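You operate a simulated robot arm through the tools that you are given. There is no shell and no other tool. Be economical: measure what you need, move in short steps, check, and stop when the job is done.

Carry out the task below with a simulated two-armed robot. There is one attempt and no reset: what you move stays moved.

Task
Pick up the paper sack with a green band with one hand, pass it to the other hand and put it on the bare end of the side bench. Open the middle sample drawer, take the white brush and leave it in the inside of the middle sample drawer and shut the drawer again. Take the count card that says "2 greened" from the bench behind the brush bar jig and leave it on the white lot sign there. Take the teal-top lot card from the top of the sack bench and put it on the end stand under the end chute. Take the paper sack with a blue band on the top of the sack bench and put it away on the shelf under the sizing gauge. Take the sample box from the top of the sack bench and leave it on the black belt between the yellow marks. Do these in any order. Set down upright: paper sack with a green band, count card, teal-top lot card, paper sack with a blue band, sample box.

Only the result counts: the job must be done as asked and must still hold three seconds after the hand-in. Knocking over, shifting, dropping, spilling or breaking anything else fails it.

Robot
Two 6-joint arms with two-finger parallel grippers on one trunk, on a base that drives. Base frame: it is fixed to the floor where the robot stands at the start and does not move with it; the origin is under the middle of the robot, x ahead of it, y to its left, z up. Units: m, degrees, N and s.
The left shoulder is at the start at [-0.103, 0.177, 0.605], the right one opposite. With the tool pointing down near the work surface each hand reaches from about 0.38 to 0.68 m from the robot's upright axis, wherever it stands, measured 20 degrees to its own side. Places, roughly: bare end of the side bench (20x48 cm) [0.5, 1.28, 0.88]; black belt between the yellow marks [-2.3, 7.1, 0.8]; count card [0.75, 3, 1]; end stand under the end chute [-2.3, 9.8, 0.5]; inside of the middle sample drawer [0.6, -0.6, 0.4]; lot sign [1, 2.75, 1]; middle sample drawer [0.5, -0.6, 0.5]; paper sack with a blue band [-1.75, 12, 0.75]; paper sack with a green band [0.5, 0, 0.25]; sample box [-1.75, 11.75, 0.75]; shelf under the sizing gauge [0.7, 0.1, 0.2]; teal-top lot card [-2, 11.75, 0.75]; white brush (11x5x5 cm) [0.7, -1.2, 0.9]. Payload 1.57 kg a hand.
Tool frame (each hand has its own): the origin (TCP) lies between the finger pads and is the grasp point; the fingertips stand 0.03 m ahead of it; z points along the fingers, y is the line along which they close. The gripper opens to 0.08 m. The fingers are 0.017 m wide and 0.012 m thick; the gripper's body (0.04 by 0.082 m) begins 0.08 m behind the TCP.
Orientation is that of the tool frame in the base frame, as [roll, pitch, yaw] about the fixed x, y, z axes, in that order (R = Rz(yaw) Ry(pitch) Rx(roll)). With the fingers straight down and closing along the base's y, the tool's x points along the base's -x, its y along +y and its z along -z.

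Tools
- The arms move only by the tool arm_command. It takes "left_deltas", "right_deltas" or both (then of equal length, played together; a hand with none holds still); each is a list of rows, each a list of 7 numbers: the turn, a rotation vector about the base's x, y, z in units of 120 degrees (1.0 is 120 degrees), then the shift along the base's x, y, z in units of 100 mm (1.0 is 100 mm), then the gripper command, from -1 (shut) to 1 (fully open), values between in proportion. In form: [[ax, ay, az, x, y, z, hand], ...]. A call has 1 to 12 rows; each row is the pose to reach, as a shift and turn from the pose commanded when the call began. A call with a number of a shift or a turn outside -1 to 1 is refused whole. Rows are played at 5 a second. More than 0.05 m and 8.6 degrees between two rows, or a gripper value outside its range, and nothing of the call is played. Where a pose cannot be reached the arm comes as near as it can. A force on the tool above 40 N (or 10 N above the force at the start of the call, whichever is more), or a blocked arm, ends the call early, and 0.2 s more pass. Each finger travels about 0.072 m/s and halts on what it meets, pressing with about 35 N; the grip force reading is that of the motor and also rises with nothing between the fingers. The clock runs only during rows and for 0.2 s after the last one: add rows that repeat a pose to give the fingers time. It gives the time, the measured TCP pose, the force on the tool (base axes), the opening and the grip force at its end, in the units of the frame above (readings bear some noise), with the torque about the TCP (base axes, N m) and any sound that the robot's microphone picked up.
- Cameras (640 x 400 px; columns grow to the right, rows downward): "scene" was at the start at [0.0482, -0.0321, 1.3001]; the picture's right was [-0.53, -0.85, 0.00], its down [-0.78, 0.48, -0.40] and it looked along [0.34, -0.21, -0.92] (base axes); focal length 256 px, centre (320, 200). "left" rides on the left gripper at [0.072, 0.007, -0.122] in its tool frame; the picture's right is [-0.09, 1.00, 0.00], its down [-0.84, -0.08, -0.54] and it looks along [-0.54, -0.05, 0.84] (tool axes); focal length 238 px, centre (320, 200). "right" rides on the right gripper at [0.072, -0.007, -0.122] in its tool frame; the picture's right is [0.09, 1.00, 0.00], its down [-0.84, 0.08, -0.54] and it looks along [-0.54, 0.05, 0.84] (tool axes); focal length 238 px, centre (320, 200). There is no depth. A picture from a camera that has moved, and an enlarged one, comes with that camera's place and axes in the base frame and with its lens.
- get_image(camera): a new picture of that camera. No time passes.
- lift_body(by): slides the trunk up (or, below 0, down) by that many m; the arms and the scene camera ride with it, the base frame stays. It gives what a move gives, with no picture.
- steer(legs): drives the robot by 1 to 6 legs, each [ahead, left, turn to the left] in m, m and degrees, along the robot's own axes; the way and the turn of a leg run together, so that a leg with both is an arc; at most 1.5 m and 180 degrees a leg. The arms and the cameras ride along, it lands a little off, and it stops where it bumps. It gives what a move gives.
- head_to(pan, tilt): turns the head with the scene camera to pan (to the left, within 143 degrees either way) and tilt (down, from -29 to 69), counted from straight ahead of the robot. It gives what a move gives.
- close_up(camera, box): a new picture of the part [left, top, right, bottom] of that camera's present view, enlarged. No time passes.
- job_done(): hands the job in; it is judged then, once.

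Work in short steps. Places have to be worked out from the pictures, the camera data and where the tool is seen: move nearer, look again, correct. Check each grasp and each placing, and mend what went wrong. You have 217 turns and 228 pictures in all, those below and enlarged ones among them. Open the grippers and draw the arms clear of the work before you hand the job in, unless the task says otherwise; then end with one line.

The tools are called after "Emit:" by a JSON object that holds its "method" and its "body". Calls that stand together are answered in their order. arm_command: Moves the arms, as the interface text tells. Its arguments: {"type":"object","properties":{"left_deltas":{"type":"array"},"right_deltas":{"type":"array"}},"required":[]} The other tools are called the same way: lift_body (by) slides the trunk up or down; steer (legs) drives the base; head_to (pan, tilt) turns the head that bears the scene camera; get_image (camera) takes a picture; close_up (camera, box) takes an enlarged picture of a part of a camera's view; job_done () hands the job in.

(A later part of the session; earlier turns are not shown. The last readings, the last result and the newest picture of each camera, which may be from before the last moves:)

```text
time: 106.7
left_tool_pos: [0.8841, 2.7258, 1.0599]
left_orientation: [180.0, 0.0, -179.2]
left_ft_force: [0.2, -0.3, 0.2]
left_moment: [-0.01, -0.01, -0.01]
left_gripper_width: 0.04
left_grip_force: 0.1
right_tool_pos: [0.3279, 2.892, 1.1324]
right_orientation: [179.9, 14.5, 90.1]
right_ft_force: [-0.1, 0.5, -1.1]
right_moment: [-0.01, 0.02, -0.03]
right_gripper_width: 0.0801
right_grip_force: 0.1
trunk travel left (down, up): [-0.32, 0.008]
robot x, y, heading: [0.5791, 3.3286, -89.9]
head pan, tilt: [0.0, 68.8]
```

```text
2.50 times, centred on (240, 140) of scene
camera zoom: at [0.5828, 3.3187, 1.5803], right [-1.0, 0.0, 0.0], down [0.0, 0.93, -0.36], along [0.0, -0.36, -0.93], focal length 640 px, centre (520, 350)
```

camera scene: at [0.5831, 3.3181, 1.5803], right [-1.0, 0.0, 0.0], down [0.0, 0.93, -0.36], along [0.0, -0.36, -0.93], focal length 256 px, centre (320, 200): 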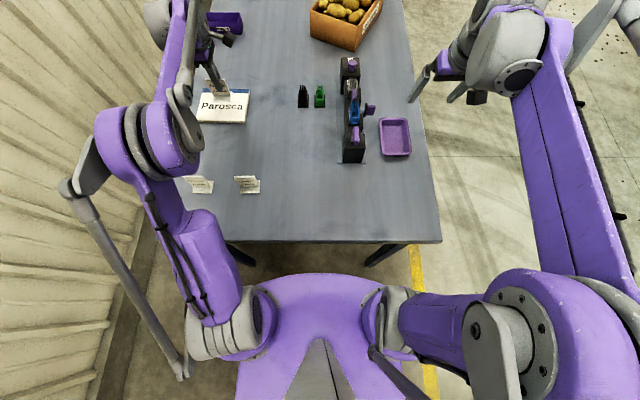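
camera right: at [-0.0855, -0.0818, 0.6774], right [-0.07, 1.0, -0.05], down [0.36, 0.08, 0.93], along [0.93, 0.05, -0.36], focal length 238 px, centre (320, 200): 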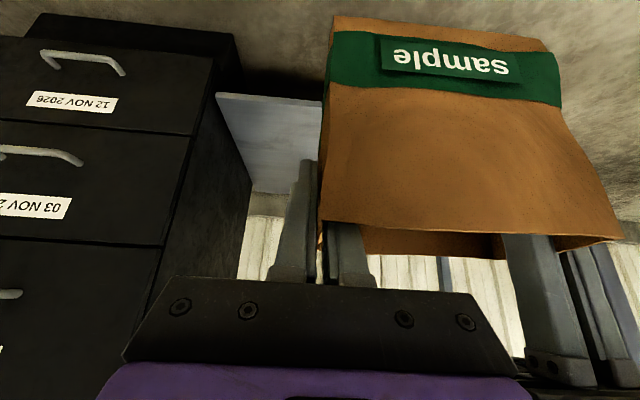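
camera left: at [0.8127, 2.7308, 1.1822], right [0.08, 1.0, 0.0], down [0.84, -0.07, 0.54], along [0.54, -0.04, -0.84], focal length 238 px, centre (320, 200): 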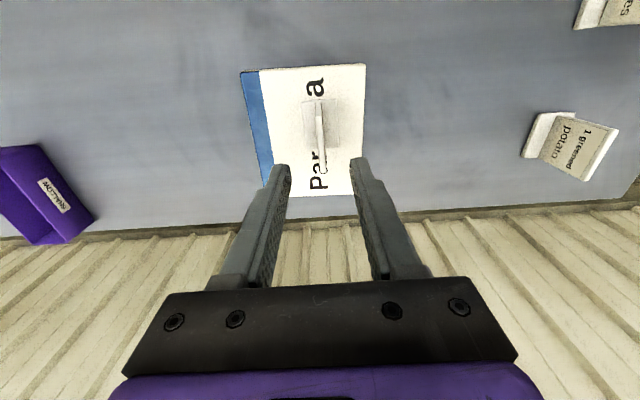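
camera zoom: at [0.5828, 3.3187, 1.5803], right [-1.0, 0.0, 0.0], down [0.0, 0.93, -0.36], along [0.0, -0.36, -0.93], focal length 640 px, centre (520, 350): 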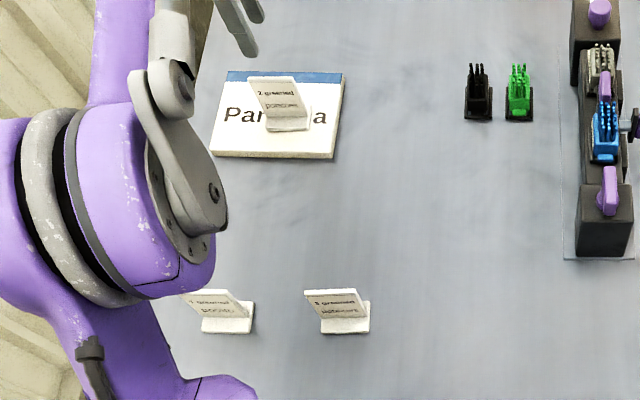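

Count card stands on the sign. Raise and draw in the left hand, turning it back, then leave the gap sideways.

Emit:
{"method": "arm_command", "body": {"left_deltas": [[0, 0, 0, 0, 0, 0.4, 0], [0, 0, 0, 0, 0, 0.8, 0], [0, 0, -0.07, -0.1, 0.2, 0.9, 0], [0, 0, -0.14, -0.2, 0.4, 0.9, 0], [0, 0, -0.21, -0.3, 0.6, 0.9, 0], [0, 0, -0.28, -0.4, 0.8, 0.9, 0], [0, 0, -0.35, -0.5, 1, 0.9, 0], [0, 0, -0.42, -0.6, 1, 0.9, 0], [0, 0, -0.49, -0.7, 1, 0.9, 0], [0, 0, -0.56, -0.8, 1, 0.9, 0], [0, 0, -0.63, -0.9, 1, 0.9, 0], [0, 0, -0.7, -1, 1, 0.9, 0]]}}

Emit:
{"method": "steer", "body": {"legs": [[-0.13, 0, 0], [0, -1.15, 0]]}}

Emit:
{"method": "head_to", "body": {"pan": -135, "tilt": 20}}

Emit:
{"method": "get_image", "body": {"camera": "scene"}}

```text
time: 109.3
left_tool_pos: [0.7856, 2.8245, 1.1487]
left_orientation: [-180.0, 0.0, 96.6]
left_ft_force: [-0.3, -0.4, 0.0]
left_moment: [0.0, 0.0, -0.01]
left_gripper_width: 0.0399
left_grip_force: 0.1
right_tool_pos: [0.3272, 2.8931, 1.1317]
right_orientation: [179.9, 14.4, 90.1]
right_ft_force: [0.2, 0.3, 0.4]
right_moment: [-0.02, 0.02, 0.0]
right_gripper_width: 0.0803
right_grip_force: 0.1
trunk travel left (down, up): [-0.32, 0.008]
robot x, y, heading: [0.5841, 3.3338, -89.7]
head pan, tilt: [0.0, 68.8]
```

```text
time: 120.6
left_tool_pos: [-0.3677, 2.9521, 1.1486]
left_orientation: [180.0, -0.1, 96.5]
left_ft_force: [0.2, 0.1, 0.1]
left_moment: [-0.01, -0.04, -0.01]
left_gripper_width: 0.0399
left_grip_force: 0.1
right_tool_pos: [-0.8259, 3.0199, 1.1304]
right_orientation: [180.0, 14.4, 89.9]
right_ft_force: [-0.6, 0.3, -0.6]
right_moment: [0.0, 0.0, -0.01]
right_gripper_width: 0.0798
right_grip_force: 0.0
trunk travel left (down, up): [-0.32, 0.008]
robot x, y, heading: [-0.5709, 3.46, -90.3]
head pan, tilt: [0.0, 68.8]
```

```text
time: 122.8
left_tool_pos: [-0.3672, 2.9525, 1.1484]
left_orientation: [-180.0, 0.0, 96.6]
left_ft_force: [-0.4, 0.7, 0.4]
left_moment: [0.03, -0.01, 0.0]
left_gripper_width: 0.0399
left_grip_force: 0.1
right_tool_pos: [-0.8256, 3.0212, 1.132]
right_orientation: [179.9, 14.4, 90.0]
right_ft_force: [-0.2, 0.3, -0.2]
right_moment: [0.02, -0.02, 0.0]
right_gripper_width: 0.0801
right_grip_force: 0.2
trunk travel left (down, up): [-0.32, 0.008]
robot x, y, heading: [-0.5683, 3.4584, -90.0]
head pan, tilt: [-135.0, 20.0]
```

```text
169 pictures are left
camera scene: at [-0.6342, 3.5688, 1.6478], right [0.71, 0.71, 0.0], down [0.24, -0.24, -0.94], along [-0.66, 0.66, -0.34], focal length 256 px, centre (320, 200)
```

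scene: 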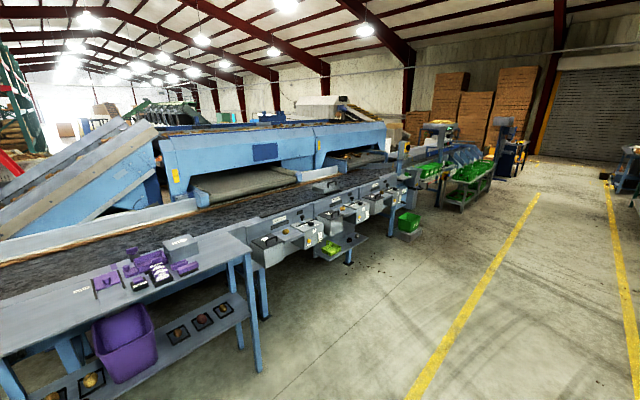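

Aisle is open. Turn to face +y and drive up the aisle ~4.5 m, then look.

Emit:
{"method": "steer", "body": {"legs": [[0, 0, 180], [1.5, 0, 0], [1.5, 0, 0], [1.5, 0, 0]]}}

Emit:
{"method": "head_to", "body": {"pan": 20, "tilt": 20}}

Emit:
{"method": "get_image", "body": {"camera": "scene"}}

Emit:
{"method": "head_to", "body": {"pan": 100, "tilt": 25}}

Emit:
{"method": "get_image", "body": {"camera": "scene"}}

```text
time: 151.7
left_tool_pos: [-0.7555, 8.4961, 1.1483]
left_orientation: [-180.0, 0.0, -83.0]
left_ft_force: [-0.6, 0.6, -0.1]
left_moment: [-0.02, 0.01, 0.01]
left_gripper_width: 0.04
left_grip_force: 0.0
right_tool_pos: [-0.2963, 8.4326, 1.1317]
right_orientation: [179.9, 14.4, -89.4]
right_ft_force: [-1.1, 0.1, -0.7]
right_moment: [-0.01, -0.02, -0.02]
right_gripper_width: 0.0799
right_grip_force: 0.1
trunk travel left (down, up): [-0.32, 0.008]
robot x, y, heading: [-0.5477, 7.9877, 90.4]
head pan, tilt: [-135.0, 20.0]
```

```text
time: 154.1
left_tool_pos: [-0.7542, 8.4951, 1.1478]
left_orientation: [-179.9, 0.0, -82.8]
left_ft_force: [0.4, 0.4, 0.6]
left_moment: [0.0, 0.01, 0.03]
left_gripper_width: 0.0401
left_grip_force: 0.0
right_tool_pos: [-0.2971, 8.4318, 1.1326]
right_orientation: [179.9, 14.4, -89.5]
right_ft_force: [-0.7, 0.2, 0.4]
right_moment: [-0.01, 0.0, -0.01]
right_gripper_width: 0.08
right_grip_force: 0.1
trunk travel left (down, up): [-0.32, 0.008]
robot x, y, heading: [-0.5483, 7.9919, 90.6]
head pan, tilt: [20.0, 20.0]
```

```text
168 pictures are left
camera scene: at [-0.5816, 8.0327, 1.6478], right [0.94, 0.35, 0.0], down [0.12, -0.32, -0.94], along [-0.33, 0.88, -0.34], focal length 256 px, centre (320, 200)
```

scene: 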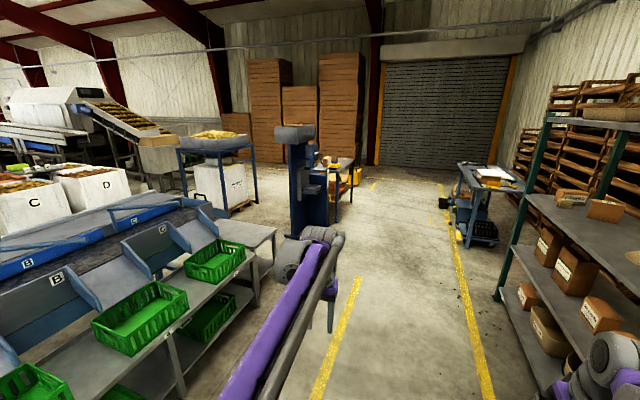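

```text
time: 155.6
left_tool_pos: [-0.7546, 8.4956, 1.1483]
left_orientation: [179.9, 0.0, -83.0]
left_ft_force: [-0.4, 0.8, -0.4]
left_moment: [-0.03, -0.02, 0.01]
left_gripper_width: 0.0402
left_grip_force: 0.1
right_tool_pos: [-0.2967, 8.431, 1.1329]
right_orientation: [179.9, 14.4, -89.4]
right_ft_force: [-0.1, 0.2, -0.4]
right_moment: [0.05, 0.01, -0.02]
right_gripper_width: 0.08
right_grip_force: 0.0
trunk travel left (down, up): [-0.32, 0.008]
robot x, y, heading: [-0.5473, 7.986, 90.5]
head pan, tilt: [100.0, 25.0]
```

```text
167 pictures are left
camera scene: at [-0.6395, 7.9286, 1.6397], right [-0.18, 0.98, 0.0], down [0.42, 0.08, -0.91], along [-0.89, -0.17, -0.42], focal length 256 px, centre (320, 200)
```

scene: 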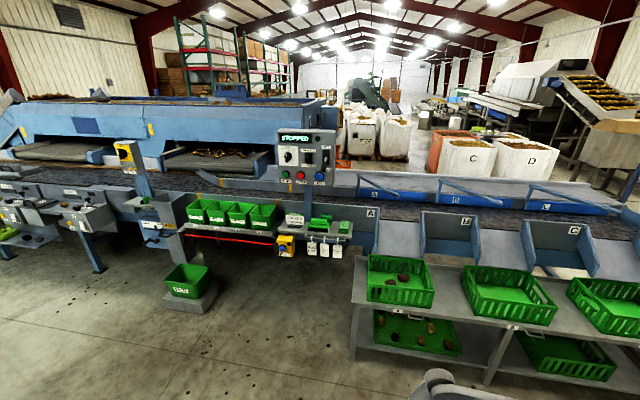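

Drive ahead to y≈9.8 and look left/ahead for the end stand and the sack bench.

Emit:
{"method": "steer", "body": {"legs": [[1.5, 0, -0.5], [0.4, 0, 0]]}}

Emit:
{"method": "head_to", "body": {"pan": 35, "tilt": 25}}

Emit:
{"method": "get_image", "body": {"camera": "scene"}}

Emit:
{"method": "head_to", "body": {"pan": 90, "tilt": 30}}

Emit:
{"method": "get_image", "body": {"camera": "scene"}}

```text
time: 165.2
left_tool_pos: [-0.7694, 10.3998, 1.1487]
left_orientation: [180.0, 0.0, -83.0]
left_ft_force: [-0.2, -1.0, -0.4]
left_moment: [-0.01, 0.01, 0.0]
left_gripper_width: 0.0399
left_grip_force: 0.1
right_tool_pos: [-0.3103, 10.3352, 1.1324]
right_orientation: [179.9, 14.3, -89.6]
right_ft_force: [0.0, 0.2, 0.8]
right_moment: [0.02, -0.02, 0.01]
right_gripper_width: 0.08
right_grip_force: 0.0
trunk travel left (down, up): [-0.32, 0.008]
robot x, y, heading: [-0.5635, 9.8904, 90.5]
head pan, tilt: [100.0, 25.0]
```

```text
time: 166.6
left_tool_pos: [-0.7686, 10.4001, 1.1485]
left_orientation: [-180.0, 0.0, -83.0]
left_ft_force: [-0.4, -0.1, 1.0]
left_moment: [0.02, 0.05, 0.01]
left_gripper_width: 0.0402
left_grip_force: 0.0
right_tool_pos: [-0.3109, 10.3355, 1.1312]
right_orientation: [179.9, 14.4, -89.6]
right_ft_force: [0.7, 0.7, 0.0]
right_moment: [-0.03, 0.02, 0.01]
right_gripper_width: 0.0799
right_grip_force: 0.1
trunk travel left (down, up): [-0.32, 0.008]
robot x, y, heading: [-0.5682, 9.8954, 90.5]
head pan, tilt: [35.0, 25.0]
```

```text
166 pictures are left
camera scene: at [-0.6174, 9.9247, 1.6397], right [0.81, 0.58, 0.0], down [0.25, -0.34, -0.91], along [-0.53, 0.74, -0.42], focal length 256 px, centre (320, 200)
```

scene: 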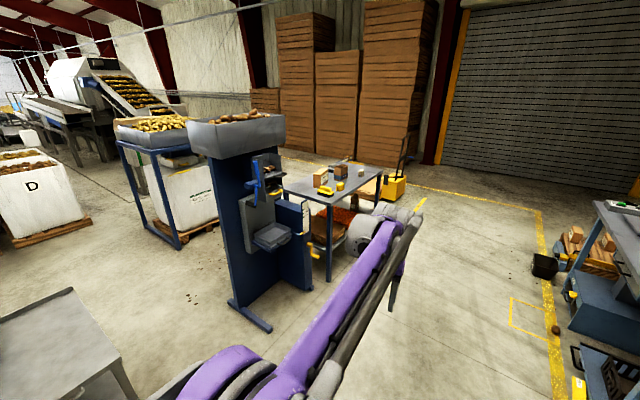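

```text
time: 167.8
left_tool_pos: [-0.7686, 10.4003, 1.1485]
left_orientation: [-180.0, 0.0, -83.0]
left_ft_force: [0.3, -0.6, 0.3]
left_moment: [-0.04, 0.0, 0.02]
left_gripper_width: 0.04
left_grip_force: 0.1
right_tool_pos: [-0.3108, 10.3358, 1.1326]
right_orientation: [179.9, 14.4, -89.6]
right_ft_force: [-0.7, 0.1, -0.7]
right_moment: [-0.01, -0.01, -0.06]
right_gripper_width: 0.0796
right_grip_force: 0.0
trunk travel left (down, up): [-0.32, 0.008]
robot x, y, heading: [-0.5643, 9.8904, 90.8]
head pan, tilt: [90.0, 30.0]
```

```text
165 pictures are left
camera scene: at [-0.6543, 9.849, 1.6318], right [-0.01, 1.0, 0.0], down [0.5, 0.0, -0.87], along [-0.87, -0.01, -0.5], focal length 256 px, centre (320, 200)
```

scene: 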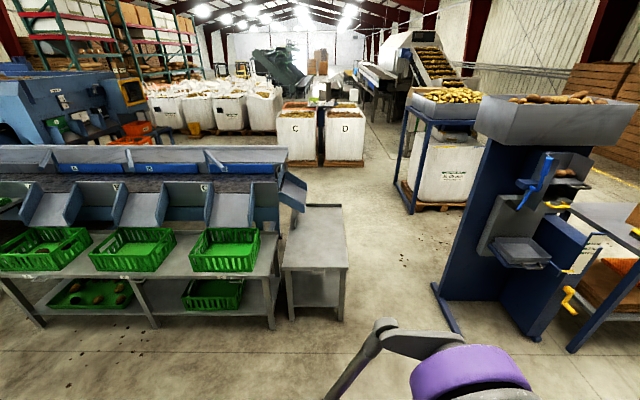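

End stand top: x −1.8…−2.5, y≈9.63–10.03, z≈0.5, empty. Sack bench: x −2.2…−1.57, y 11.46–12.4. Drive to face it from +x.

Emit:
{"method": "steer", "body": {"legs": [[1.5, 0, 0], [0.42, 0, 0], [0, 0, 89.5], [0.3, 0, 0]]}}

Emit:
{"method": "head_to", "body": {"pan": 0, "tilt": 40}}

Emit:
{"method": "get_image", "body": {"camera": "scene"}}

```text
time: 182.8
left_tool_pos: [-1.3763, 11.6107, 1.1487]
left_orientation: [180.0, 0.0, 6.4]
left_ft_force: [0.2, 0.5, -0.2]
left_moment: [-0.01, -0.02, 0.03]
left_gripper_width: 0.04
left_grip_force: 0.0
right_tool_pos: [-1.3044, 12.0664, 1.132]
right_orientation: [179.9, 14.4, -0.3]
right_ft_force: [-0.1, 0.3, -0.1]
right_moment: [-0.04, 0.01, -0.02]
right_gripper_width: 0.0801
right_grip_force: 0.2
trunk travel left (down, up): [-0.32, 0.008]
robot x, y, heading: [-0.867, 11.8097, 179.8]
head pan, tilt: [90.0, 30.0]
```

```text
time: 184.5
left_tool_pos: [-1.3755, 11.6093, 1.149]
left_orientation: [-180.0, 0.0, 6.5]
left_ft_force: [-0.2, 0.3, 0.1]
left_moment: [-0.02, -0.02, 0.03]
left_gripper_width: 0.04
left_grip_force: 0.1
right_tool_pos: [-1.3063, 12.0665, 1.1317]
right_orientation: [179.9, 14.4, -0.3]
right_ft_force: [0.0, 0.2, 0.4]
right_moment: [-0.01, 0.02, 0.03]
right_gripper_width: 0.08
right_grip_force: 0.1
trunk travel left (down, up): [-0.32, 0.008]
robot x, y, heading: [-0.8688, 11.807, 179.9]
head pan, tilt: [0.0, 40.0]
```

```text
164 pictures are left
camera scene: at [-0.9088, 11.8079, 1.6164], right [0.0, 1.0, 0.0], down [0.64, 0.0, -0.77], along [-0.77, 0.0, -0.64], focal length 256 px, centre (320, 200)
```

scene: 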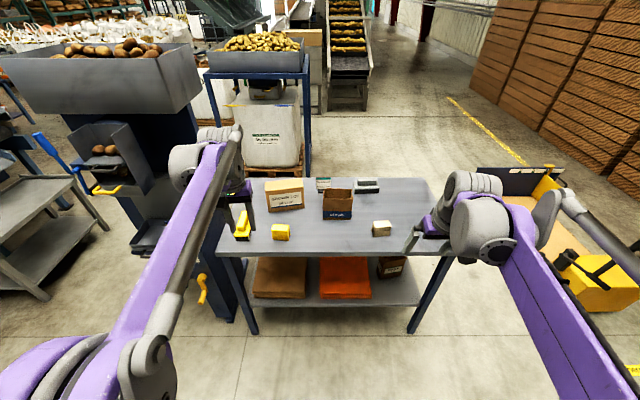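

Emit:
{"method": "close_up", "body": {"camera": "scene", "box": [220, 165, 420, 290]}}

```text
3.20 times, centred on (320, 228) of scene
camera zoom: at [-0.9088, 11.8079, 1.6164], right [0.0, 1.0, 0.0], down [0.64, 0.0, -0.77], along [-0.77, 0.0, -0.64], focal length 819 px, centre (320, 112)
```

zoom: 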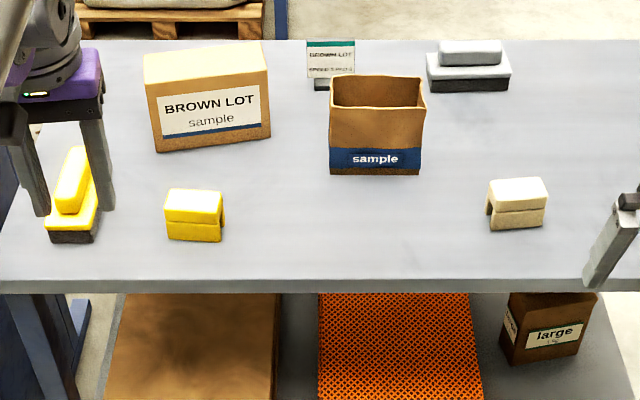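

Sample box (x≈−1.85…−1.95, y 11.55–11.73), blue sack (x≈−1.80…−1.87, y 11.82–11.96, rim ≈0.87), teal-top card behind it at (−2.01, 11.83), top ≈0.85. I'll take the card first with the left hand; reposition and turn the left wrist.

Emit:
{"method": "steer", "body": {"legs": [[0, -0.21, 0], [0.42, 0, 0]]}}

Emit:
{"method": "arm_command", "body": {"left_deltas": [[0, 0, 0.07, 0, 0, 0, 0], [0, 0, 0.14, 0, 0, 0, 0], [0, 0, 0.21, 0, 0, 0, 0], [0, 0, 0.28, 0, 0, 0, 0], [0, 0, 0.35, 0, 0, 0, 0], [0, 0, 0.42, 0, 0, 0, 0], [0, 0, 0.49, 0, 0, 0, 0], [0, 0, 0.56, 0, 0, 0, 0], [0, 0, 0.63, 0, 0, 0, 0], [0, 0, 0.69, 0, 0, 0, 0]]}}

Emit:
{"method": "get_image", "body": {"camera": "left"}}

Emit:
{"method": "get_image", "body": {"camera": "scene"}}

```text
time: 189.1
left_tool_pos: [-1.7938, 11.8216, 1.1486]
left_orientation: [180.0, 0.0, 6.3]
left_ft_force: [0.4, 0.4, 0.3]
left_moment: [0.01, -0.03, 0.02]
left_gripper_width: 0.04
left_grip_force: 0.0
right_tool_pos: [-1.7225, 12.2779, 1.1324]
right_orientation: [179.9, 14.4, -0.3]
right_ft_force: [0.0, -1.1, -0.4]
right_moment: [-0.01, 0.02, 0.02]
right_gripper_width: 0.08
right_grip_force: 0.0
trunk travel left (down, up): [-0.32, 0.008]
robot x, y, heading: [-1.2847, 12.0197, 179.6]
head pan, tilt: [0.0, 40.0]
```

```text
time: 191.3
left_tool_pos: [-1.7934, 11.8211, 1.1484]
left_orientation: [179.9, 0.0, 89.3]
left_ft_force: [0.3, 0.4, 0.3]
left_moment: [0.0, 0.0, 0.0]
left_gripper_width: 0.0401
left_grip_force: 0.1
right_tool_pos: [-1.7232, 12.2783, 1.131]
right_orientation: [179.7, 14.4, -0.3]
right_ft_force: [0.5, 0.3, -0.9]
right_moment: [-0.01, 0.01, 0.01]
right_gripper_width: 0.0802
right_grip_force: 0.1
trunk travel left (down, up): [-0.32, 0.008]
robot x, y, heading: [-1.2865, 12.0216, 179.7]
head pan, tilt: [0.0, 40.0]
```

```text
162 pictures are left
camera left: at [-1.7871, 11.8929, 1.2714], right [0.99, -0.1, 0.0], down [-0.09, -0.84, 0.54], along [-0.06, -0.54, -0.84], focal length 238 px, centre (320, 200)
```

left: 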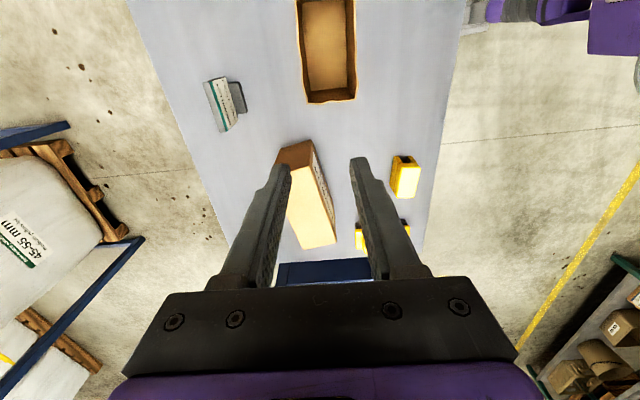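

```text
161 pictures are left
camera scene: at [-1.3267, 12.0195, 1.6164], right [0.0, 1.0, 0.0], down [0.64, 0.0, -0.77], along [-0.77, 0.0, -0.64], focal length 256 px, centre (320, 200)
```

scene: 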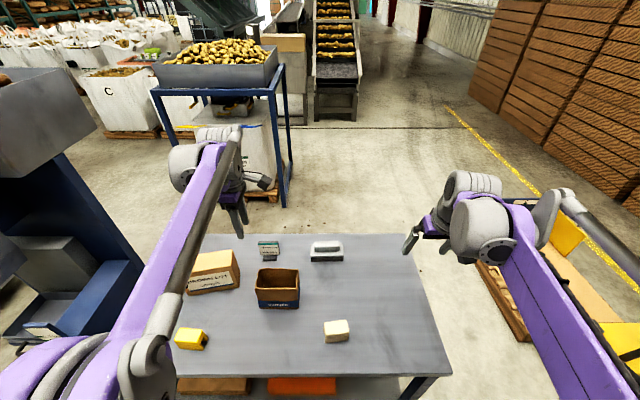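

Close-up of the lot card from both cameras.

Emit:
{"method": "close_up", "body": {"camera": "left", "box": [180, 60, 280, 150]}}

Emit:
{"method": "close_up", "body": {"camera": "scene", "box": [180, 225, 310, 320]}}

```text
4.44 times, centred on (230, 105) of left
camera zoom: at [-1.7871, 11.8929, 1.2714], right [0.99, -0.1, 0.0], down [-0.09, -0.84, 0.54], along [-0.06, -0.54, -0.84], focal length 1059 px, centre (720, 622)
```

zoom: 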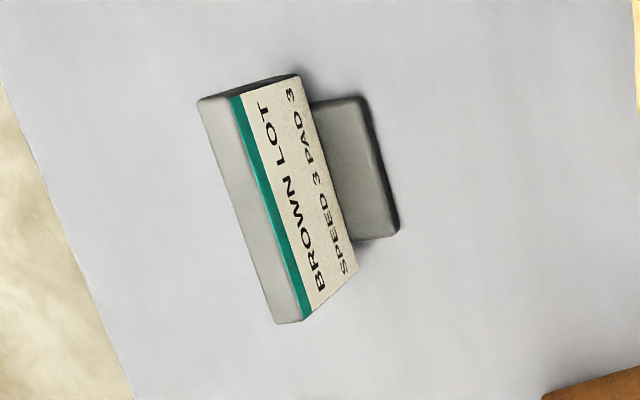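

```text
4.21 times, centred on (245, 272) of scene
camera zoom: at [-1.3267, 12.0195, 1.6164], right [0.0, 1.0, 0.0], down [0.64, 0.0, -0.77], along [-0.77, 0.0, -0.64], focal length 1078 px, centre (636, -105)
```

zoom: 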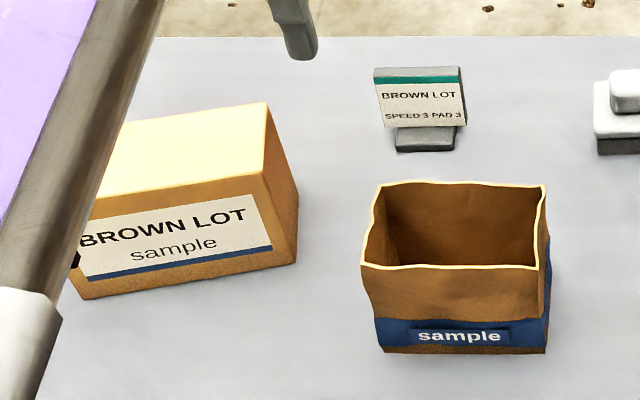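

The card is a ~12 mm plate along y, centre ≈(−1.974, 11.822), top ≈0.86. I nudge the base 4 cm forward and bring the left hand above it.

Emit:
{"method": "steer", "body": {"legs": [[0.04, 0, 0]]}}

Emit:
{"method": "arm_command", "body": {"left_deltas": [[0, 0, 0, -0.4, 0, 0, 0.2], [0, 0, 0, -0.8, 0, 0, 0.2], [0, 0, 0, -1, 0, -0.3, 0.2], [0, 0, 0, -1, 0, -0.6, 0.2], [0, 0, 0, -1, 0, -1, 0.2]]}}

Emit:
{"method": "arm_command", "body": {"left_deltas": [[0, 0, 0, -0.4, 0, -0.2, 0.2], [0, 0, 0, -0.4, 0, -0.6, 0.2], [0, 0, 0, -0.4, 0, -0.9, 0.2]]}}

Emit:
{"method": "get_image", "body": {"camera": "left"}}

Emit:
{"method": "close_up", "body": {"camera": "scene", "box": [180, 205, 310, 300]}}

```text
time: 192.2
left_tool_pos: [-1.8291, 11.8218, 1.1484]
left_orientation: [-179.9, 0.0, 89.2]
left_ft_force: [0.1, -0.5, -0.7]
left_moment: [-0.02, 0.03, 0.0]
left_gripper_width: 0.0402
left_grip_force: 0.0
right_tool_pos: [-1.7589, 12.2788, 1.1332]
right_orientation: [179.9, 14.5, -0.3]
right_ft_force: [0.6, -0.5, 0.3]
right_moment: [0.04, 0.01, 0.03]
right_gripper_width: 0.0799
right_grip_force: 0.0
trunk travel left (down, up): [-0.32, 0.008]
robot x, y, heading: [-1.327, 12.017, 179.4]
head pan, tilt: [0.0, 40.0]
```

```text
time: 193.4
left_tool_pos: [-1.933, 11.8231, 1.0488]
left_orientation: [-180.0, 0.0, 89.1]
left_ft_force: [-0.5, 0.4, -0.7]
left_moment: [-0.02, -0.02, 0.01]
left_gripper_width: 0.0479
left_grip_force: 0.0
right_tool_pos: [-1.7632, 12.2781, 1.1331]
right_orientation: [179.9, 14.4, -0.3]
right_ft_force: [0.0, 0.5, -0.3]
right_moment: [-0.04, -0.01, -0.01]
right_gripper_width: 0.08
right_grip_force: 0.0
trunk travel left (down, up): [-0.32, 0.008]
robot x, y, heading: [-1.3237, 12.0183, 179.7]
head pan, tilt: [0.0, 40.0]
```

```text
time: 194.2
left_tool_pos: [-1.9726, 11.821, 0.9581]
left_orientation: [-180.0, 0.0, 89.1]
left_ft_force: [0.3, -0.1, 0.0]
left_moment: [-0.01, -0.01, -0.01]
left_gripper_width: 0.0478
left_grip_force: 0.1
right_tool_pos: [-1.7618, 12.2789, 1.1319]
right_orientation: [179.8, 14.4, -0.3]
right_ft_force: [0.6, 0.5, 1.3]
right_moment: [0.0, 0.01, 0.0]
right_gripper_width: 0.0798
right_grip_force: 0.0
trunk travel left (down, up): [-0.32, 0.008]
robot x, y, heading: [-1.3254, 12.0223, 179.7]
head pan, tilt: [0.0, 40.0]
```

```text
158 pictures are left
camera left: at [-1.9663, 11.8941, 1.0804], right [0.99, -0.11, 0.0], down [-0.09, -0.84, 0.54], along [-0.06, -0.54, -0.84], focal length 238 px, centre (320, 200)
```

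left: 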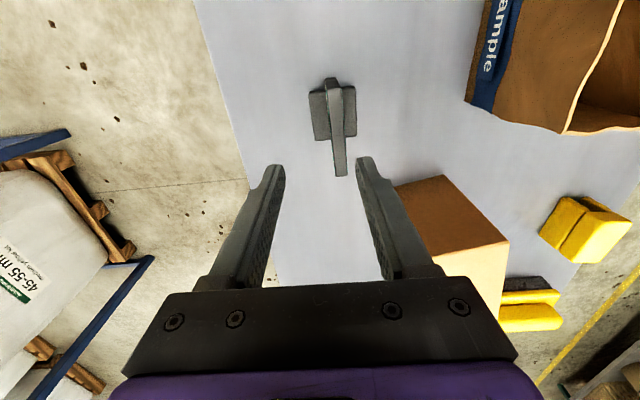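

```text
4.21 times, centred on (245, 252) of scene
camera zoom: at [-1.3662, 12.0196, 1.6164], right [0.0, 1.0, 0.0], down [0.64, 0.0, -0.77], along [-0.77, 0.0, -0.64], focal length 1078 px, centre (636, -21)
```

zoom: 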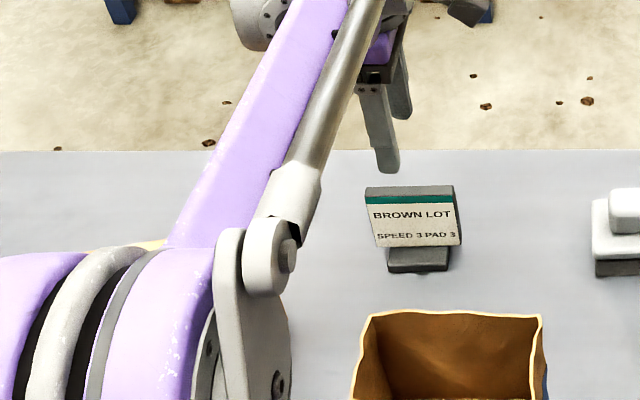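

Plate's centre line is at x≈−1.958; correct +1.4 cm and descend in two moves, then close.

Emit:
{"method": "arm_command", "body": {"left_deltas": [[0, 0, 0, 0.14, 0, -0.2, 0.2], [0, 0, 0, 0.14, 0, -0.6, 0.2], [0, 0, 0, 0.14, 0, -0.8, 0.2]]}}

Emit:
{"method": "get_image", "body": {"camera": "left"}}

```text
time: 195.0
left_tool_pos: [-1.9595, 11.8222, 0.8779]
left_orientation: [180.0, 0.0, 89.2]
left_ft_force: [0.7, 0.0, 0.7]
left_moment: [0.02, 0.02, -0.01]
left_gripper_width: 0.0481
left_grip_force: 0.0
right_tool_pos: [-1.7639, 12.2789, 1.1319]
right_orientation: [179.9, 14.4, -0.3]
right_ft_force: [1.0, 0.7, -0.3]
right_moment: [0.02, 0.01, -0.02]
right_gripper_width: 0.0799
right_grip_force: 0.1
trunk travel left (down, up): [-0.32, 0.008]
robot x, y, heading: [-1.3265, 12.0235, 179.6]
head pan, tilt: [0.0, 40.0]
```

```text
156 pictures are left
camera left: at [-1.9529, 11.8937, 1.0006], right [0.99, -0.11, 0.0], down [-0.09, -0.84, 0.54], along [-0.06, -0.54, -0.84], focal length 238 px, centre (320, 200)
```

left: 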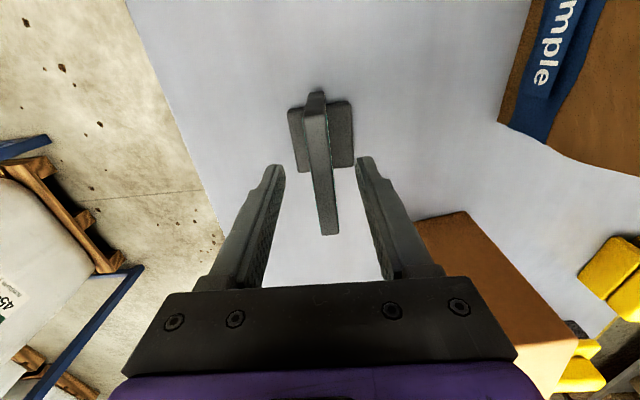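

Centred. Descend 4.5 cm and close.

Emit:
{"method": "arm_command", "body": {"left_deltas": [[0, 0, 0, 0, 0, -0.25, 0.2], [0, 0, 0, 0, 0, -0.45, 0.2], [0, 0, 0, 0, 0, -0.45, -1], [0, 0, 0, 0, 0, -0.45, -1], [0, 0, 0, 0, 0, -0.45, -1], [0, 0, 0, 0, 0, 0, -1], [0, 0, 0, 0, 0, 0.4, -1]]}}

Emit:
{"method": "get_image", "body": {"camera": "left"}}

```text
time: 195.6
left_tool_pos: [-1.9582, 11.8212, 0.8422]
left_orientation: [179.9, 0.0, 89.2]
left_ft_force: [-2.5, 0.2, 26.3]
left_moment: [0.11, -0.55, 0.1]
left_gripper_width: 0.0449
left_grip_force: 16.1
right_tool_pos: [-1.7619, 12.2803, 1.1323]
right_orientation: [179.7, 14.5, -0.3]
right_ft_force: [-0.2, -0.5, -0.1]
right_moment: [-0.01, -0.02, -0.01]
right_gripper_width: 0.08
right_grip_force: 0.0
trunk travel left (down, up): [-0.32, 0.008]
robot x, y, heading: [-1.3233, 12.019, 179.6]
head pan, tilt: [0.0, 40.0]
stopped in row 3 (left hand): the force on the tool passed its limit at 49 N (the readings are from after the stop); the commanded pose is now the measured one
```

```text
155 pictures are left
camera left: at [-1.9522, 11.8938, 0.9644], right [0.99, -0.11, 0.0], down [-0.09, -0.84, 0.54], along [-0.06, -0.54, -0.84], focal length 238 px, centre (320, 200)
```

left: 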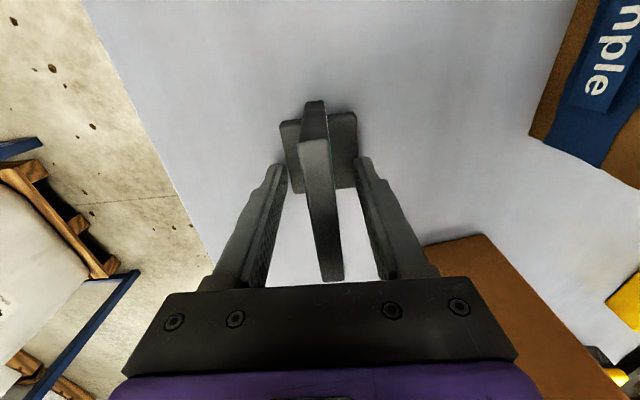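

The fingertips touched the card's base (top ≈0.81), so this depth is enough. Raise 5 mm and close, then lift slightly.

Emit:
{"method": "arm_command", "body": {"left_deltas": [[0, 0, 0, 0, 0, 0.06, 0.2], [0, 0, 0, 0, 0, 0.06, 0.2], [0, 0, 0, 0, 0, 0.06, -1], [0, 0, 0, 0, 0, 0.06, -1], [0, 0, 0, 0, 0, 0.06, -1], [0, 0, 0, 0, 0, 0.06, -1]]}}

Emit:
{"method": "get_image", "body": {"camera": "left"}}

```text
time: 197.0
left_tool_pos: [-1.9592, 11.8221, 0.8449]
left_orientation: [179.8, 0.0, 89.0]
left_ft_force: [0.7, -0.1, 0.0]
left_moment: [0.01, 0.01, -0.01]
left_gripper_width: 0.0114
left_grip_force: 29.0
right_tool_pos: [-1.762, 12.2785, 1.1324]
right_orientation: [180.0, 14.5, -0.3]
right_ft_force: [0.3, -0.6, -0.2]
right_moment: [-0.02, 0.03, -0.01]
right_gripper_width: 0.0797
right_grip_force: 0.0
trunk travel left (down, up): [-0.32, 0.008]
robot x, y, heading: [-1.3219, 12.0203, 179.7]
head pan, tilt: [0.0, 40.0]
```

```text
154 pictures are left
camera left: at [-1.9529, 11.8932, 0.9676], right [0.99, -0.11, 0.0], down [-0.09, -0.84, 0.54], along [-0.06, -0.54, -0.84], focal length 238 px, centre (320, 200)
```

left: 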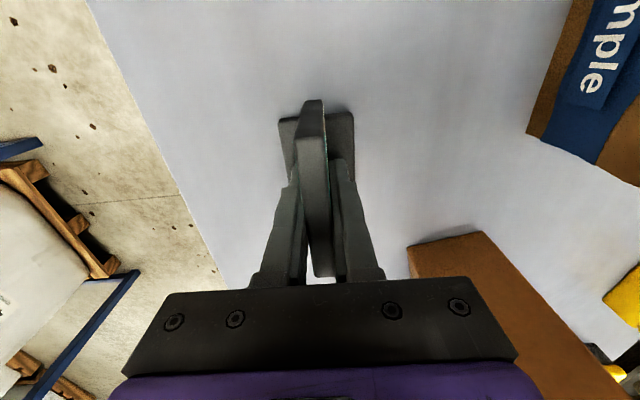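

Held at 11.4 mm. Lift 10 cm and check.

Emit:
{"method": "arm_command", "body": {"left_deltas": [[0, 0, 0, 0, 0, 0.3, -1], [0, 0, 0, 0, 0, 0.7, -1], [0, 0, 0, 0, 0, 1, -1]]}}

Emit:
{"method": "get_image", "body": {"camera": "left"}}

Emit:
{"method": "close_up", "body": {"camera": "scene", "box": [180, 185, 310, 280]}}

```text
time: 197.8
left_tool_pos: [-1.9582, 11.8215, 0.9454]
left_orientation: [179.9, 0.0, 89.1]
left_ft_force: [0.3, 0.8, -1.4]
left_moment: [0.0, 0.0, 0.03]
left_gripper_width: 0.0113
left_grip_force: 29.2
right_tool_pos: [-1.7622, 12.2779, 1.133]
right_orientation: [179.9, 14.4, -0.3]
right_ft_force: [0.7, 0.2, -0.6]
right_moment: [-0.01, 0.01, -0.02]
right_gripper_width: 0.0803
right_grip_force: 0.2
trunk travel left (down, up): [-0.32, 0.008]
robot x, y, heading: [-1.3232, 12.0252, 179.9]
head pan, tilt: [0.0, 40.0]
```

```text
153 pictures are left
camera left: at [-1.9518, 11.8928, 1.0675], right [0.99, -0.11, 0.0], down [-0.09, -0.84, 0.54], along [-0.06, -0.54, -0.84], focal length 238 px, centre (320, 200)
```

left: 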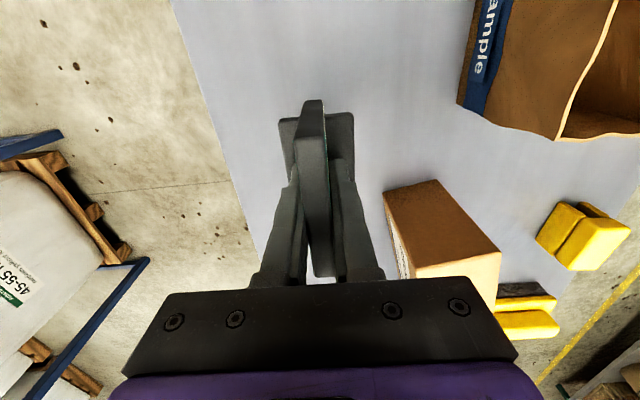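

```text
4.21 times, centred on (245, 232) of scene
camera zoom: at [-1.366, 12.0197, 1.6164], right [0.0, 1.0, 0.0], down [0.64, 0.0, -0.77], along [-0.77, 0.0, -0.64], focal length 1078 px, centre (636, 63)
```

zoom: 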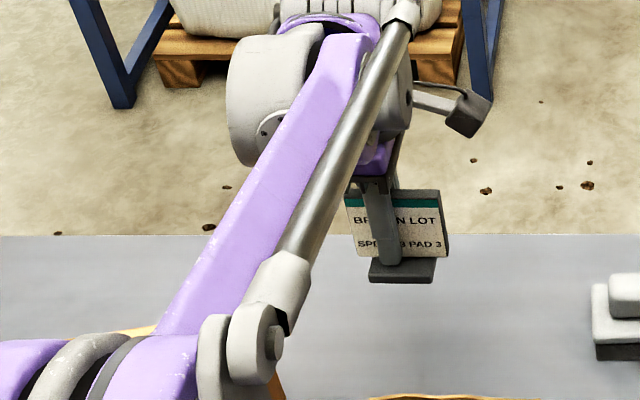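

Card held upright. Raise and retract it, back off, and drive left along the aisle to the end stand.

Emit:
{"method": "arm_command", "body": {"left_deltas": [[0, 0, 0, 0, 0, 0.4, -1], [0, 0, 0, 0, 0, 0.8, -1], [0, 0, 0, 0.3, 0, 1, -1], [0, 0, 0, 0.7, 0, 1, -1], [0, 0, 0, 1, 0, 1, -1]]}}

Emit:
{"method": "steer", "body": {"legs": [[-0.55, 0, 0.3], [0, 1.0, 0], [0, 1.0, 0]]}}

Emit:
{"method": "get_image", "body": {"camera": "scene"}}

Emit:
{"method": "get_image", "body": {"camera": "left"}}

```text
time: 199.0
left_tool_pos: [-1.8582, 11.8225, 1.0444]
left_orientation: [180.0, -0.1, 89.1]
left_ft_force: [-0.3, -0.1, -0.8]
left_moment: [0.0, 0.0, -0.03]
left_gripper_width: 0.0118
left_grip_force: 29.2
right_tool_pos: [-1.7623, 12.279, 1.1309]
right_orientation: [179.9, 14.4, -0.2]
right_ft_force: [0.1, 0.0, -0.7]
right_moment: [-0.05, 0.0, -0.02]
right_gripper_width: 0.0801
right_grip_force: 0.0
trunk travel left (down, up): [-0.32, 0.008]
robot x, y, heading: [-1.3233, 12.022, 179.6]
head pan, tilt: [0.0, 40.0]
```

```text
time: 219.5
left_tool_pos: [-1.3101, 9.8319, 1.045]
left_orientation: [179.9, 0.0, 89.6]
left_ft_force: [0.2, 1.1, -0.9]
left_moment: [0.03, 0.0, 0.0]
left_gripper_width: 0.0112
left_grip_force: 29.0
right_tool_pos: [-1.215, 10.2898, 1.1324]
right_orientation: [179.9, 14.4, 0.0]
right_ft_force: [0.5, 0.5, 0.3]
right_moment: [-0.05, 0.0, 0.02]
right_gripper_width: 0.0803
right_grip_force: 0.0
trunk travel left (down, up): [-0.32, 0.008]
robot x, y, heading: [-0.7769, 10.0336, -179.7]
head pan, tilt: [0.0, 40.0]
```

```text
151 pictures are left
camera scene: at [-0.8175, 10.0331, 1.6164], right [0.0, 1.0, 0.0], down [0.64, 0.0, -0.77], along [-0.77, 0.0, -0.64], focal length 256 px, centre (320, 200)
```

scene: 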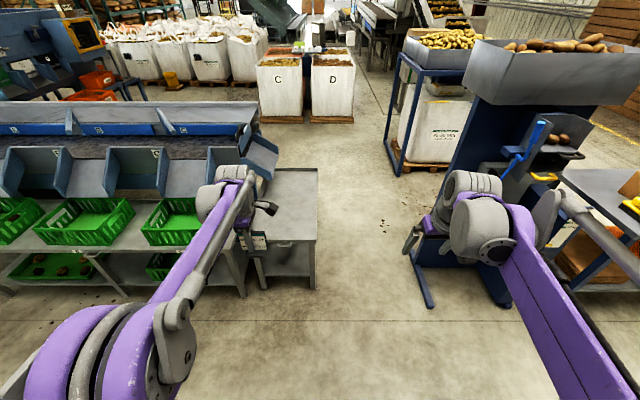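

```text
150 pictures are left
camera left: at [-1.3043, 9.9037, 1.1669], right [0.99, -0.1, 0.0], down [-0.09, -0.84, 0.54], along [-0.05, -0.54, -0.84], focal length 238 px, centre (320, 200)
```

left: 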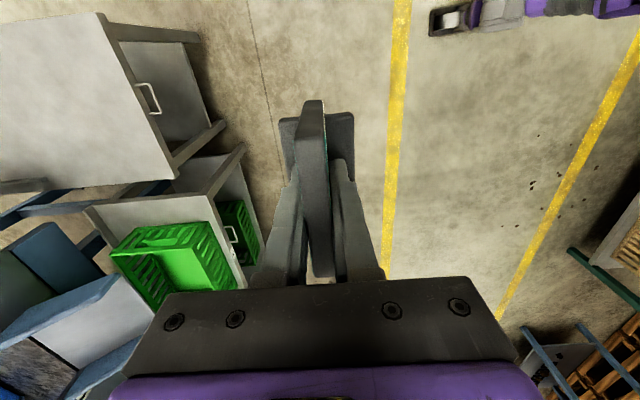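

End stand top ≈0.52, x −1.77…−2.5, y 9.62–10.01; chute overhangs its left rear (y<9.72). I'll aim for (−2.02, 9.86). Drive ahead 0.6 m.

Emit:
{"method": "steer", "body": {"legs": [[0.6, 0, -0.3]]}}

Emit:
{"method": "arm_command", "body": {"left_deltas": [[0, 0, 0, -0.2, 0.1, -0.3, -1], [0, 0, 0, -0.5, 0.2, -0.6, -1], [0, 0, 0, -0.7, 0.3, -1, -1]]}}

Emit:
{"method": "arm_command", "body": {"left_deltas": [[0, 0, 0, -0.1, 0, -0.4, -1], [0, 0, 0, -0.3, 0, -0.8, -1], [0, 0, 0, -0.4, 0, -1, -1]]}}

Emit:
{"method": "get_image", "body": {"camera": "scene"}}

Emit:
{"method": "get_image", "body": {"camera": "left"}}

```text
time: 222.8
left_tool_pos: [-1.9046, 9.8328, 1.0435]
left_orientation: [179.8, 0.0, 89.4]
left_ft_force: [0.9, 0.1, 0.1]
left_moment: [-0.03, 0.0, 0.02]
left_gripper_width: 0.0113
left_grip_force: 29.2
right_tool_pos: [-1.8089, 10.2899, 1.1318]
right_orientation: [180.0, 14.4, -0.1]
right_ft_force: [-0.1, 0.2, 0.4]
right_moment: [-0.02, 0.02, 0.01]
right_gripper_width: 0.0799
right_grip_force: 0.0
trunk travel left (down, up): [-0.32, 0.008]
robot x, y, heading: [-1.3693, 10.0381, 180.0]
head pan, tilt: [0.0, 40.0]
```

```text
time: 223.7
left_tool_pos: [-1.9755, 9.8621, 0.9437]
left_orientation: [179.8, 0.1, 89.4]
left_ft_force: [-0.2, 0.5, -1.0]
left_moment: [-0.02, -0.02, -0.02]
left_gripper_width: 0.0118
left_grip_force: 28.3
right_tool_pos: [-1.8092, 10.29, 1.1314]
right_orientation: [179.9, 14.3, -0.1]
right_ft_force: [-0.2, -0.1, 0.8]
right_moment: [-0.01, -0.02, -0.01]
right_gripper_width: 0.0802
right_grip_force: 0.0
trunk travel left (down, up): [-0.32, 0.008]
robot x, y, heading: [-1.3652, 10.0351, 180.0]
head pan, tilt: [0.0, 40.0]
```

```text
time: 224.4
left_tool_pos: [-2.0149, 9.8621, 0.843]
left_orientation: [179.8, 0.0, 89.4]
left_ft_force: [0.2, 0.4, -0.8]
left_moment: [0.0, 0.01, -0.01]
left_gripper_width: 0.0114
left_grip_force: 28.8
right_tool_pos: [-1.8096, 10.2906, 1.1321]
right_orientation: [179.9, 14.4, -0.2]
right_ft_force: [0.9, 0.3, 0.7]
right_moment: [0.03, -0.01, 0.01]
right_gripper_width: 0.0802
right_grip_force: 0.2
trunk travel left (down, up): [-0.32, 0.008]
robot x, y, heading: [-1.3708, 10.0329, 180.0]
head pan, tilt: [0.0, 40.0]
```

```text
149 pictures are left
camera scene: at [-1.4114, 10.0328, 1.6164], right [0.0, 1.0, 0.0], down [0.64, 0.0, -0.77], along [-0.77, 0.0, -0.64], focal length 256 px, centre (320, 200)
```

scene: 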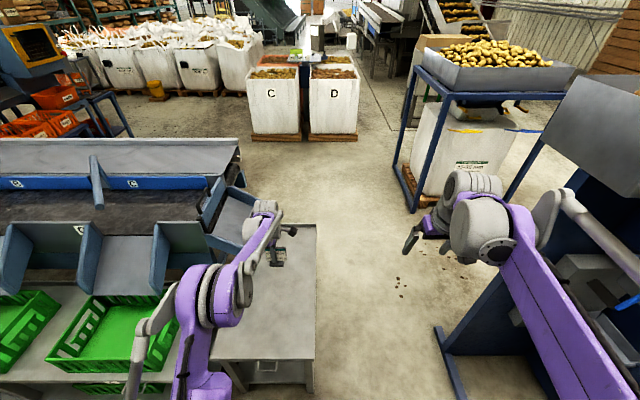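

```text
148 pictures are left
camera left: at [-2.0084, 9.9341, 0.9658], right [0.99, -0.1, 0.0], down [-0.09, -0.84, 0.54], along [-0.05, -0.54, -0.84], focal length 238 px, centre (320, 200)
```

left: 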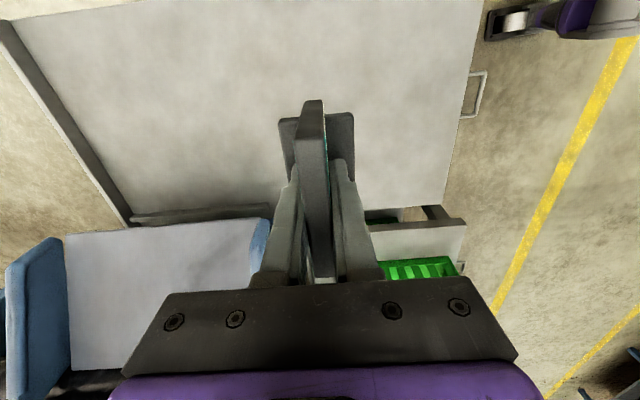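

Clear of the chute. Lower 10 cm + 8 cm, then check.

Emit:
{"method": "arm_command", "body": {"left_deltas": [[0, 0, 0, 0, 0, -0.4, -1], [0, 0, 0, 0, 0, -0.8, -1], [0, 0, 0, 0, 0, -1, -1]]}}

Emit:
{"method": "arm_command", "body": {"left_deltas": [[0, 0, 0, 0, 0, -0.4, -1], [0, 0, 0, 0, 0, -0.8, -1]]}}

Emit:
{"method": "close_up", "body": {"camera": "scene", "box": [200, 170, 360, 330]}}

Emit:
{"method": "get_image", "body": {"camera": "left"}}

```text
time: 225.2
left_tool_pos: [-2.0148, 9.8623, 0.7425]
left_orientation: [179.8, 0.0, 89.3]
left_ft_force: [0.4, 0.6, 0.0]
left_moment: [-0.01, 0.03, -0.01]
left_gripper_width: 0.0113
left_grip_force: 28.2
right_tool_pos: [-1.8086, 10.289, 1.1321]
right_orientation: [179.9, 14.4, -0.1]
right_ft_force: [1.3, -0.2, 1.3]
right_moment: [0.0, 0.01, -0.02]
right_gripper_width: 0.0801
right_grip_force: 0.1
trunk travel left (down, up): [-0.32, 0.008]
robot x, y, heading: [-1.3697, 10.0328, 179.9]
head pan, tilt: [0.0, 40.0]
```

```text
time: 225.8
left_tool_pos: [-2.0137, 9.8631, 0.6626]
left_orientation: [179.7, 0.0, 89.3]
left_ft_force: [0.1, -0.8, -0.5]
left_moment: [-0.02, -0.03, 0.02]
left_gripper_width: 0.0117
left_grip_force: 29.0
right_tool_pos: [-1.8098, 10.2907, 1.1317]
right_orientation: [179.9, 14.5, -0.1]
right_ft_force: [0.1, 0.4, 0.1]
right_moment: [-0.03, 0.01, -0.01]
right_gripper_width: 0.0799
right_grip_force: 0.1
trunk travel left (down, up): [-0.32, 0.008]
robot x, y, heading: [-1.3696, 10.0343, 179.7]
head pan, tilt: [0.0, 40.0]
```

```text
2.50 times, centred on (280, 250) of scene
camera zoom: at [-1.4119, 10.0327, 1.6164], right [0.0, 1.0, 0.0], down [0.64, 0.0, -0.77], along [-0.77, 0.0, -0.64], focal length 640 px, centre (420, 75)
```

zoom: 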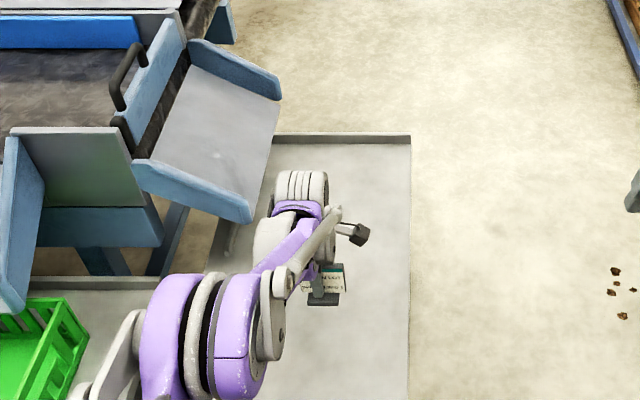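

```text
146 pictures are left
camera left: at [-2.0076, 9.9343, 0.7857], right [0.99, -0.1, 0.0], down [-0.09, -0.84, 0.54], along [-0.05, -0.54, -0.84], focal length 238 px, centre (320, 200)
```

left: 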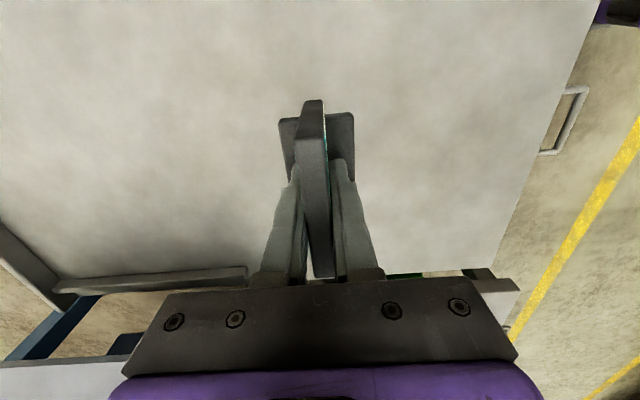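

Open area beneath. Lower 3 cm, then 1 cm.

Emit:
{"method": "arm_command", "body": {"left_deltas": [[0, 0, 0, 0, 0, -0.15, -1], [0, 0, 0, 0, 0, -0.3, -1]]}}

Emit:
{"method": "arm_command", "body": {"left_deltas": [[0, 0, 0, 0, 0, -0.04, -1], [0, 0, 0, 0, 0, -0.08, -1], [0, 0, 0, 0, 0, -0.1, -1]]}}

Emit:
{"method": "get_image", "body": {"camera": "left"}}

```text
time: 226.4
left_tool_pos: [-2.0132, 9.8628, 0.6332]
left_orientation: [179.8, 0.0, 89.4]
left_ft_force: [1.0, -0.1, 0.3]
left_moment: [-0.02, 0.0, -0.02]
left_gripper_width: 0.0114
left_grip_force: 28.7
right_tool_pos: [-1.8082, 10.2892, 1.1319]
right_orientation: [180.0, 14.4, -0.1]
right_ft_force: [0.2, 0.4, -0.2]
right_moment: [0.06, 0.0, -0.04]
right_gripper_width: 0.0801
right_grip_force: 0.1
trunk travel left (down, up): [-0.32, 0.008]
robot x, y, heading: [-1.3706, 10.0345, 180.4]
head pan, tilt: [0.0, 40.0]
```

```text
time: 227.2
left_tool_pos: [-2.0147, 9.8634, 0.6239]
left_orientation: [179.8, 0.0, 89.4]
left_ft_force: [0.2, -0.3, -1.1]
left_moment: [0.02, -0.02, 0.0]
left_gripper_width: 0.0116
left_grip_force: 29.6
right_tool_pos: [-1.8081, 10.2896, 1.1313]
right_orientation: [180.0, 14.4, -0.1]
right_ft_force: [0.3, -0.3, 0.4]
right_moment: [0.04, 0.02, -0.02]
right_gripper_width: 0.08
right_grip_force: 0.2
trunk travel left (down, up): [-0.32, 0.008]
robot x, y, heading: [-1.3657, 10.0389, 179.9]
head pan, tilt: [0.0, 40.0]
```

```text
145 pictures are left
camera left: at [-2.0084, 9.9342, 0.7465], right [0.99, -0.1, 0.0], down [-0.09, -0.84, 0.54], along [-0.05, -0.54, -0.84], focal length 238 px, centre (320, 200)
```

left: 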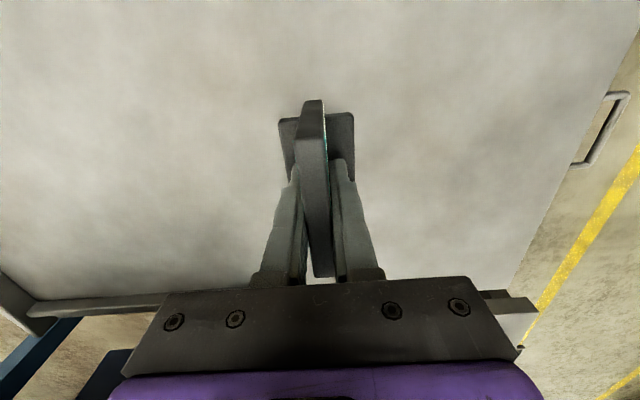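

No contact yet; continue in 1 cm moves.

Emit:
{"method": "arm_command", "body": {"left_deltas": [[0, 0, 0, 0, 0, -0.04, -1], [0, 0, 0, 0, 0, -0.08, -1], [0, 0, 0, 0, 0, -0.1, -1]]}}

Emit:
{"method": "get_image", "body": {"camera": "left"}}

```text
time: 228.1
left_tool_pos: [-2.0129, 9.8624, 0.6133]
left_orientation: [179.8, 0.1, 89.4]
left_ft_force: [0.1, 0.8, -0.9]
left_moment: [0.01, -0.01, -0.02]
left_gripper_width: 0.0112
left_grip_force: 29.1
right_tool_pos: [-1.8082, 10.2902, 1.1322]
right_orientation: [179.8, 14.4, -0.1]
right_ft_force: [-1.0, 0.1, -0.1]
right_moment: [0.02, -0.02, 0.02]
right_gripper_width: 0.08
right_grip_force: 0.0
trunk travel left (down, up): [-0.32, 0.008]
robot x, y, heading: [-1.3721, 10.0328, 180.0]
head pan, tilt: [0.0, 40.0]
```

```text
144 pictures are left
camera left: at [-2.0083, 9.9342, 0.7368], right [0.99, -0.1, 0.0], down [-0.09, -0.84, 0.54], along [-0.05, -0.54, -0.84], focal length 238 px, centre (320, 200)
```

left: 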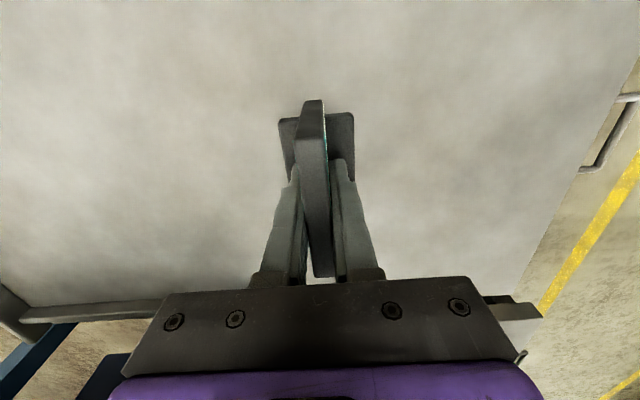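

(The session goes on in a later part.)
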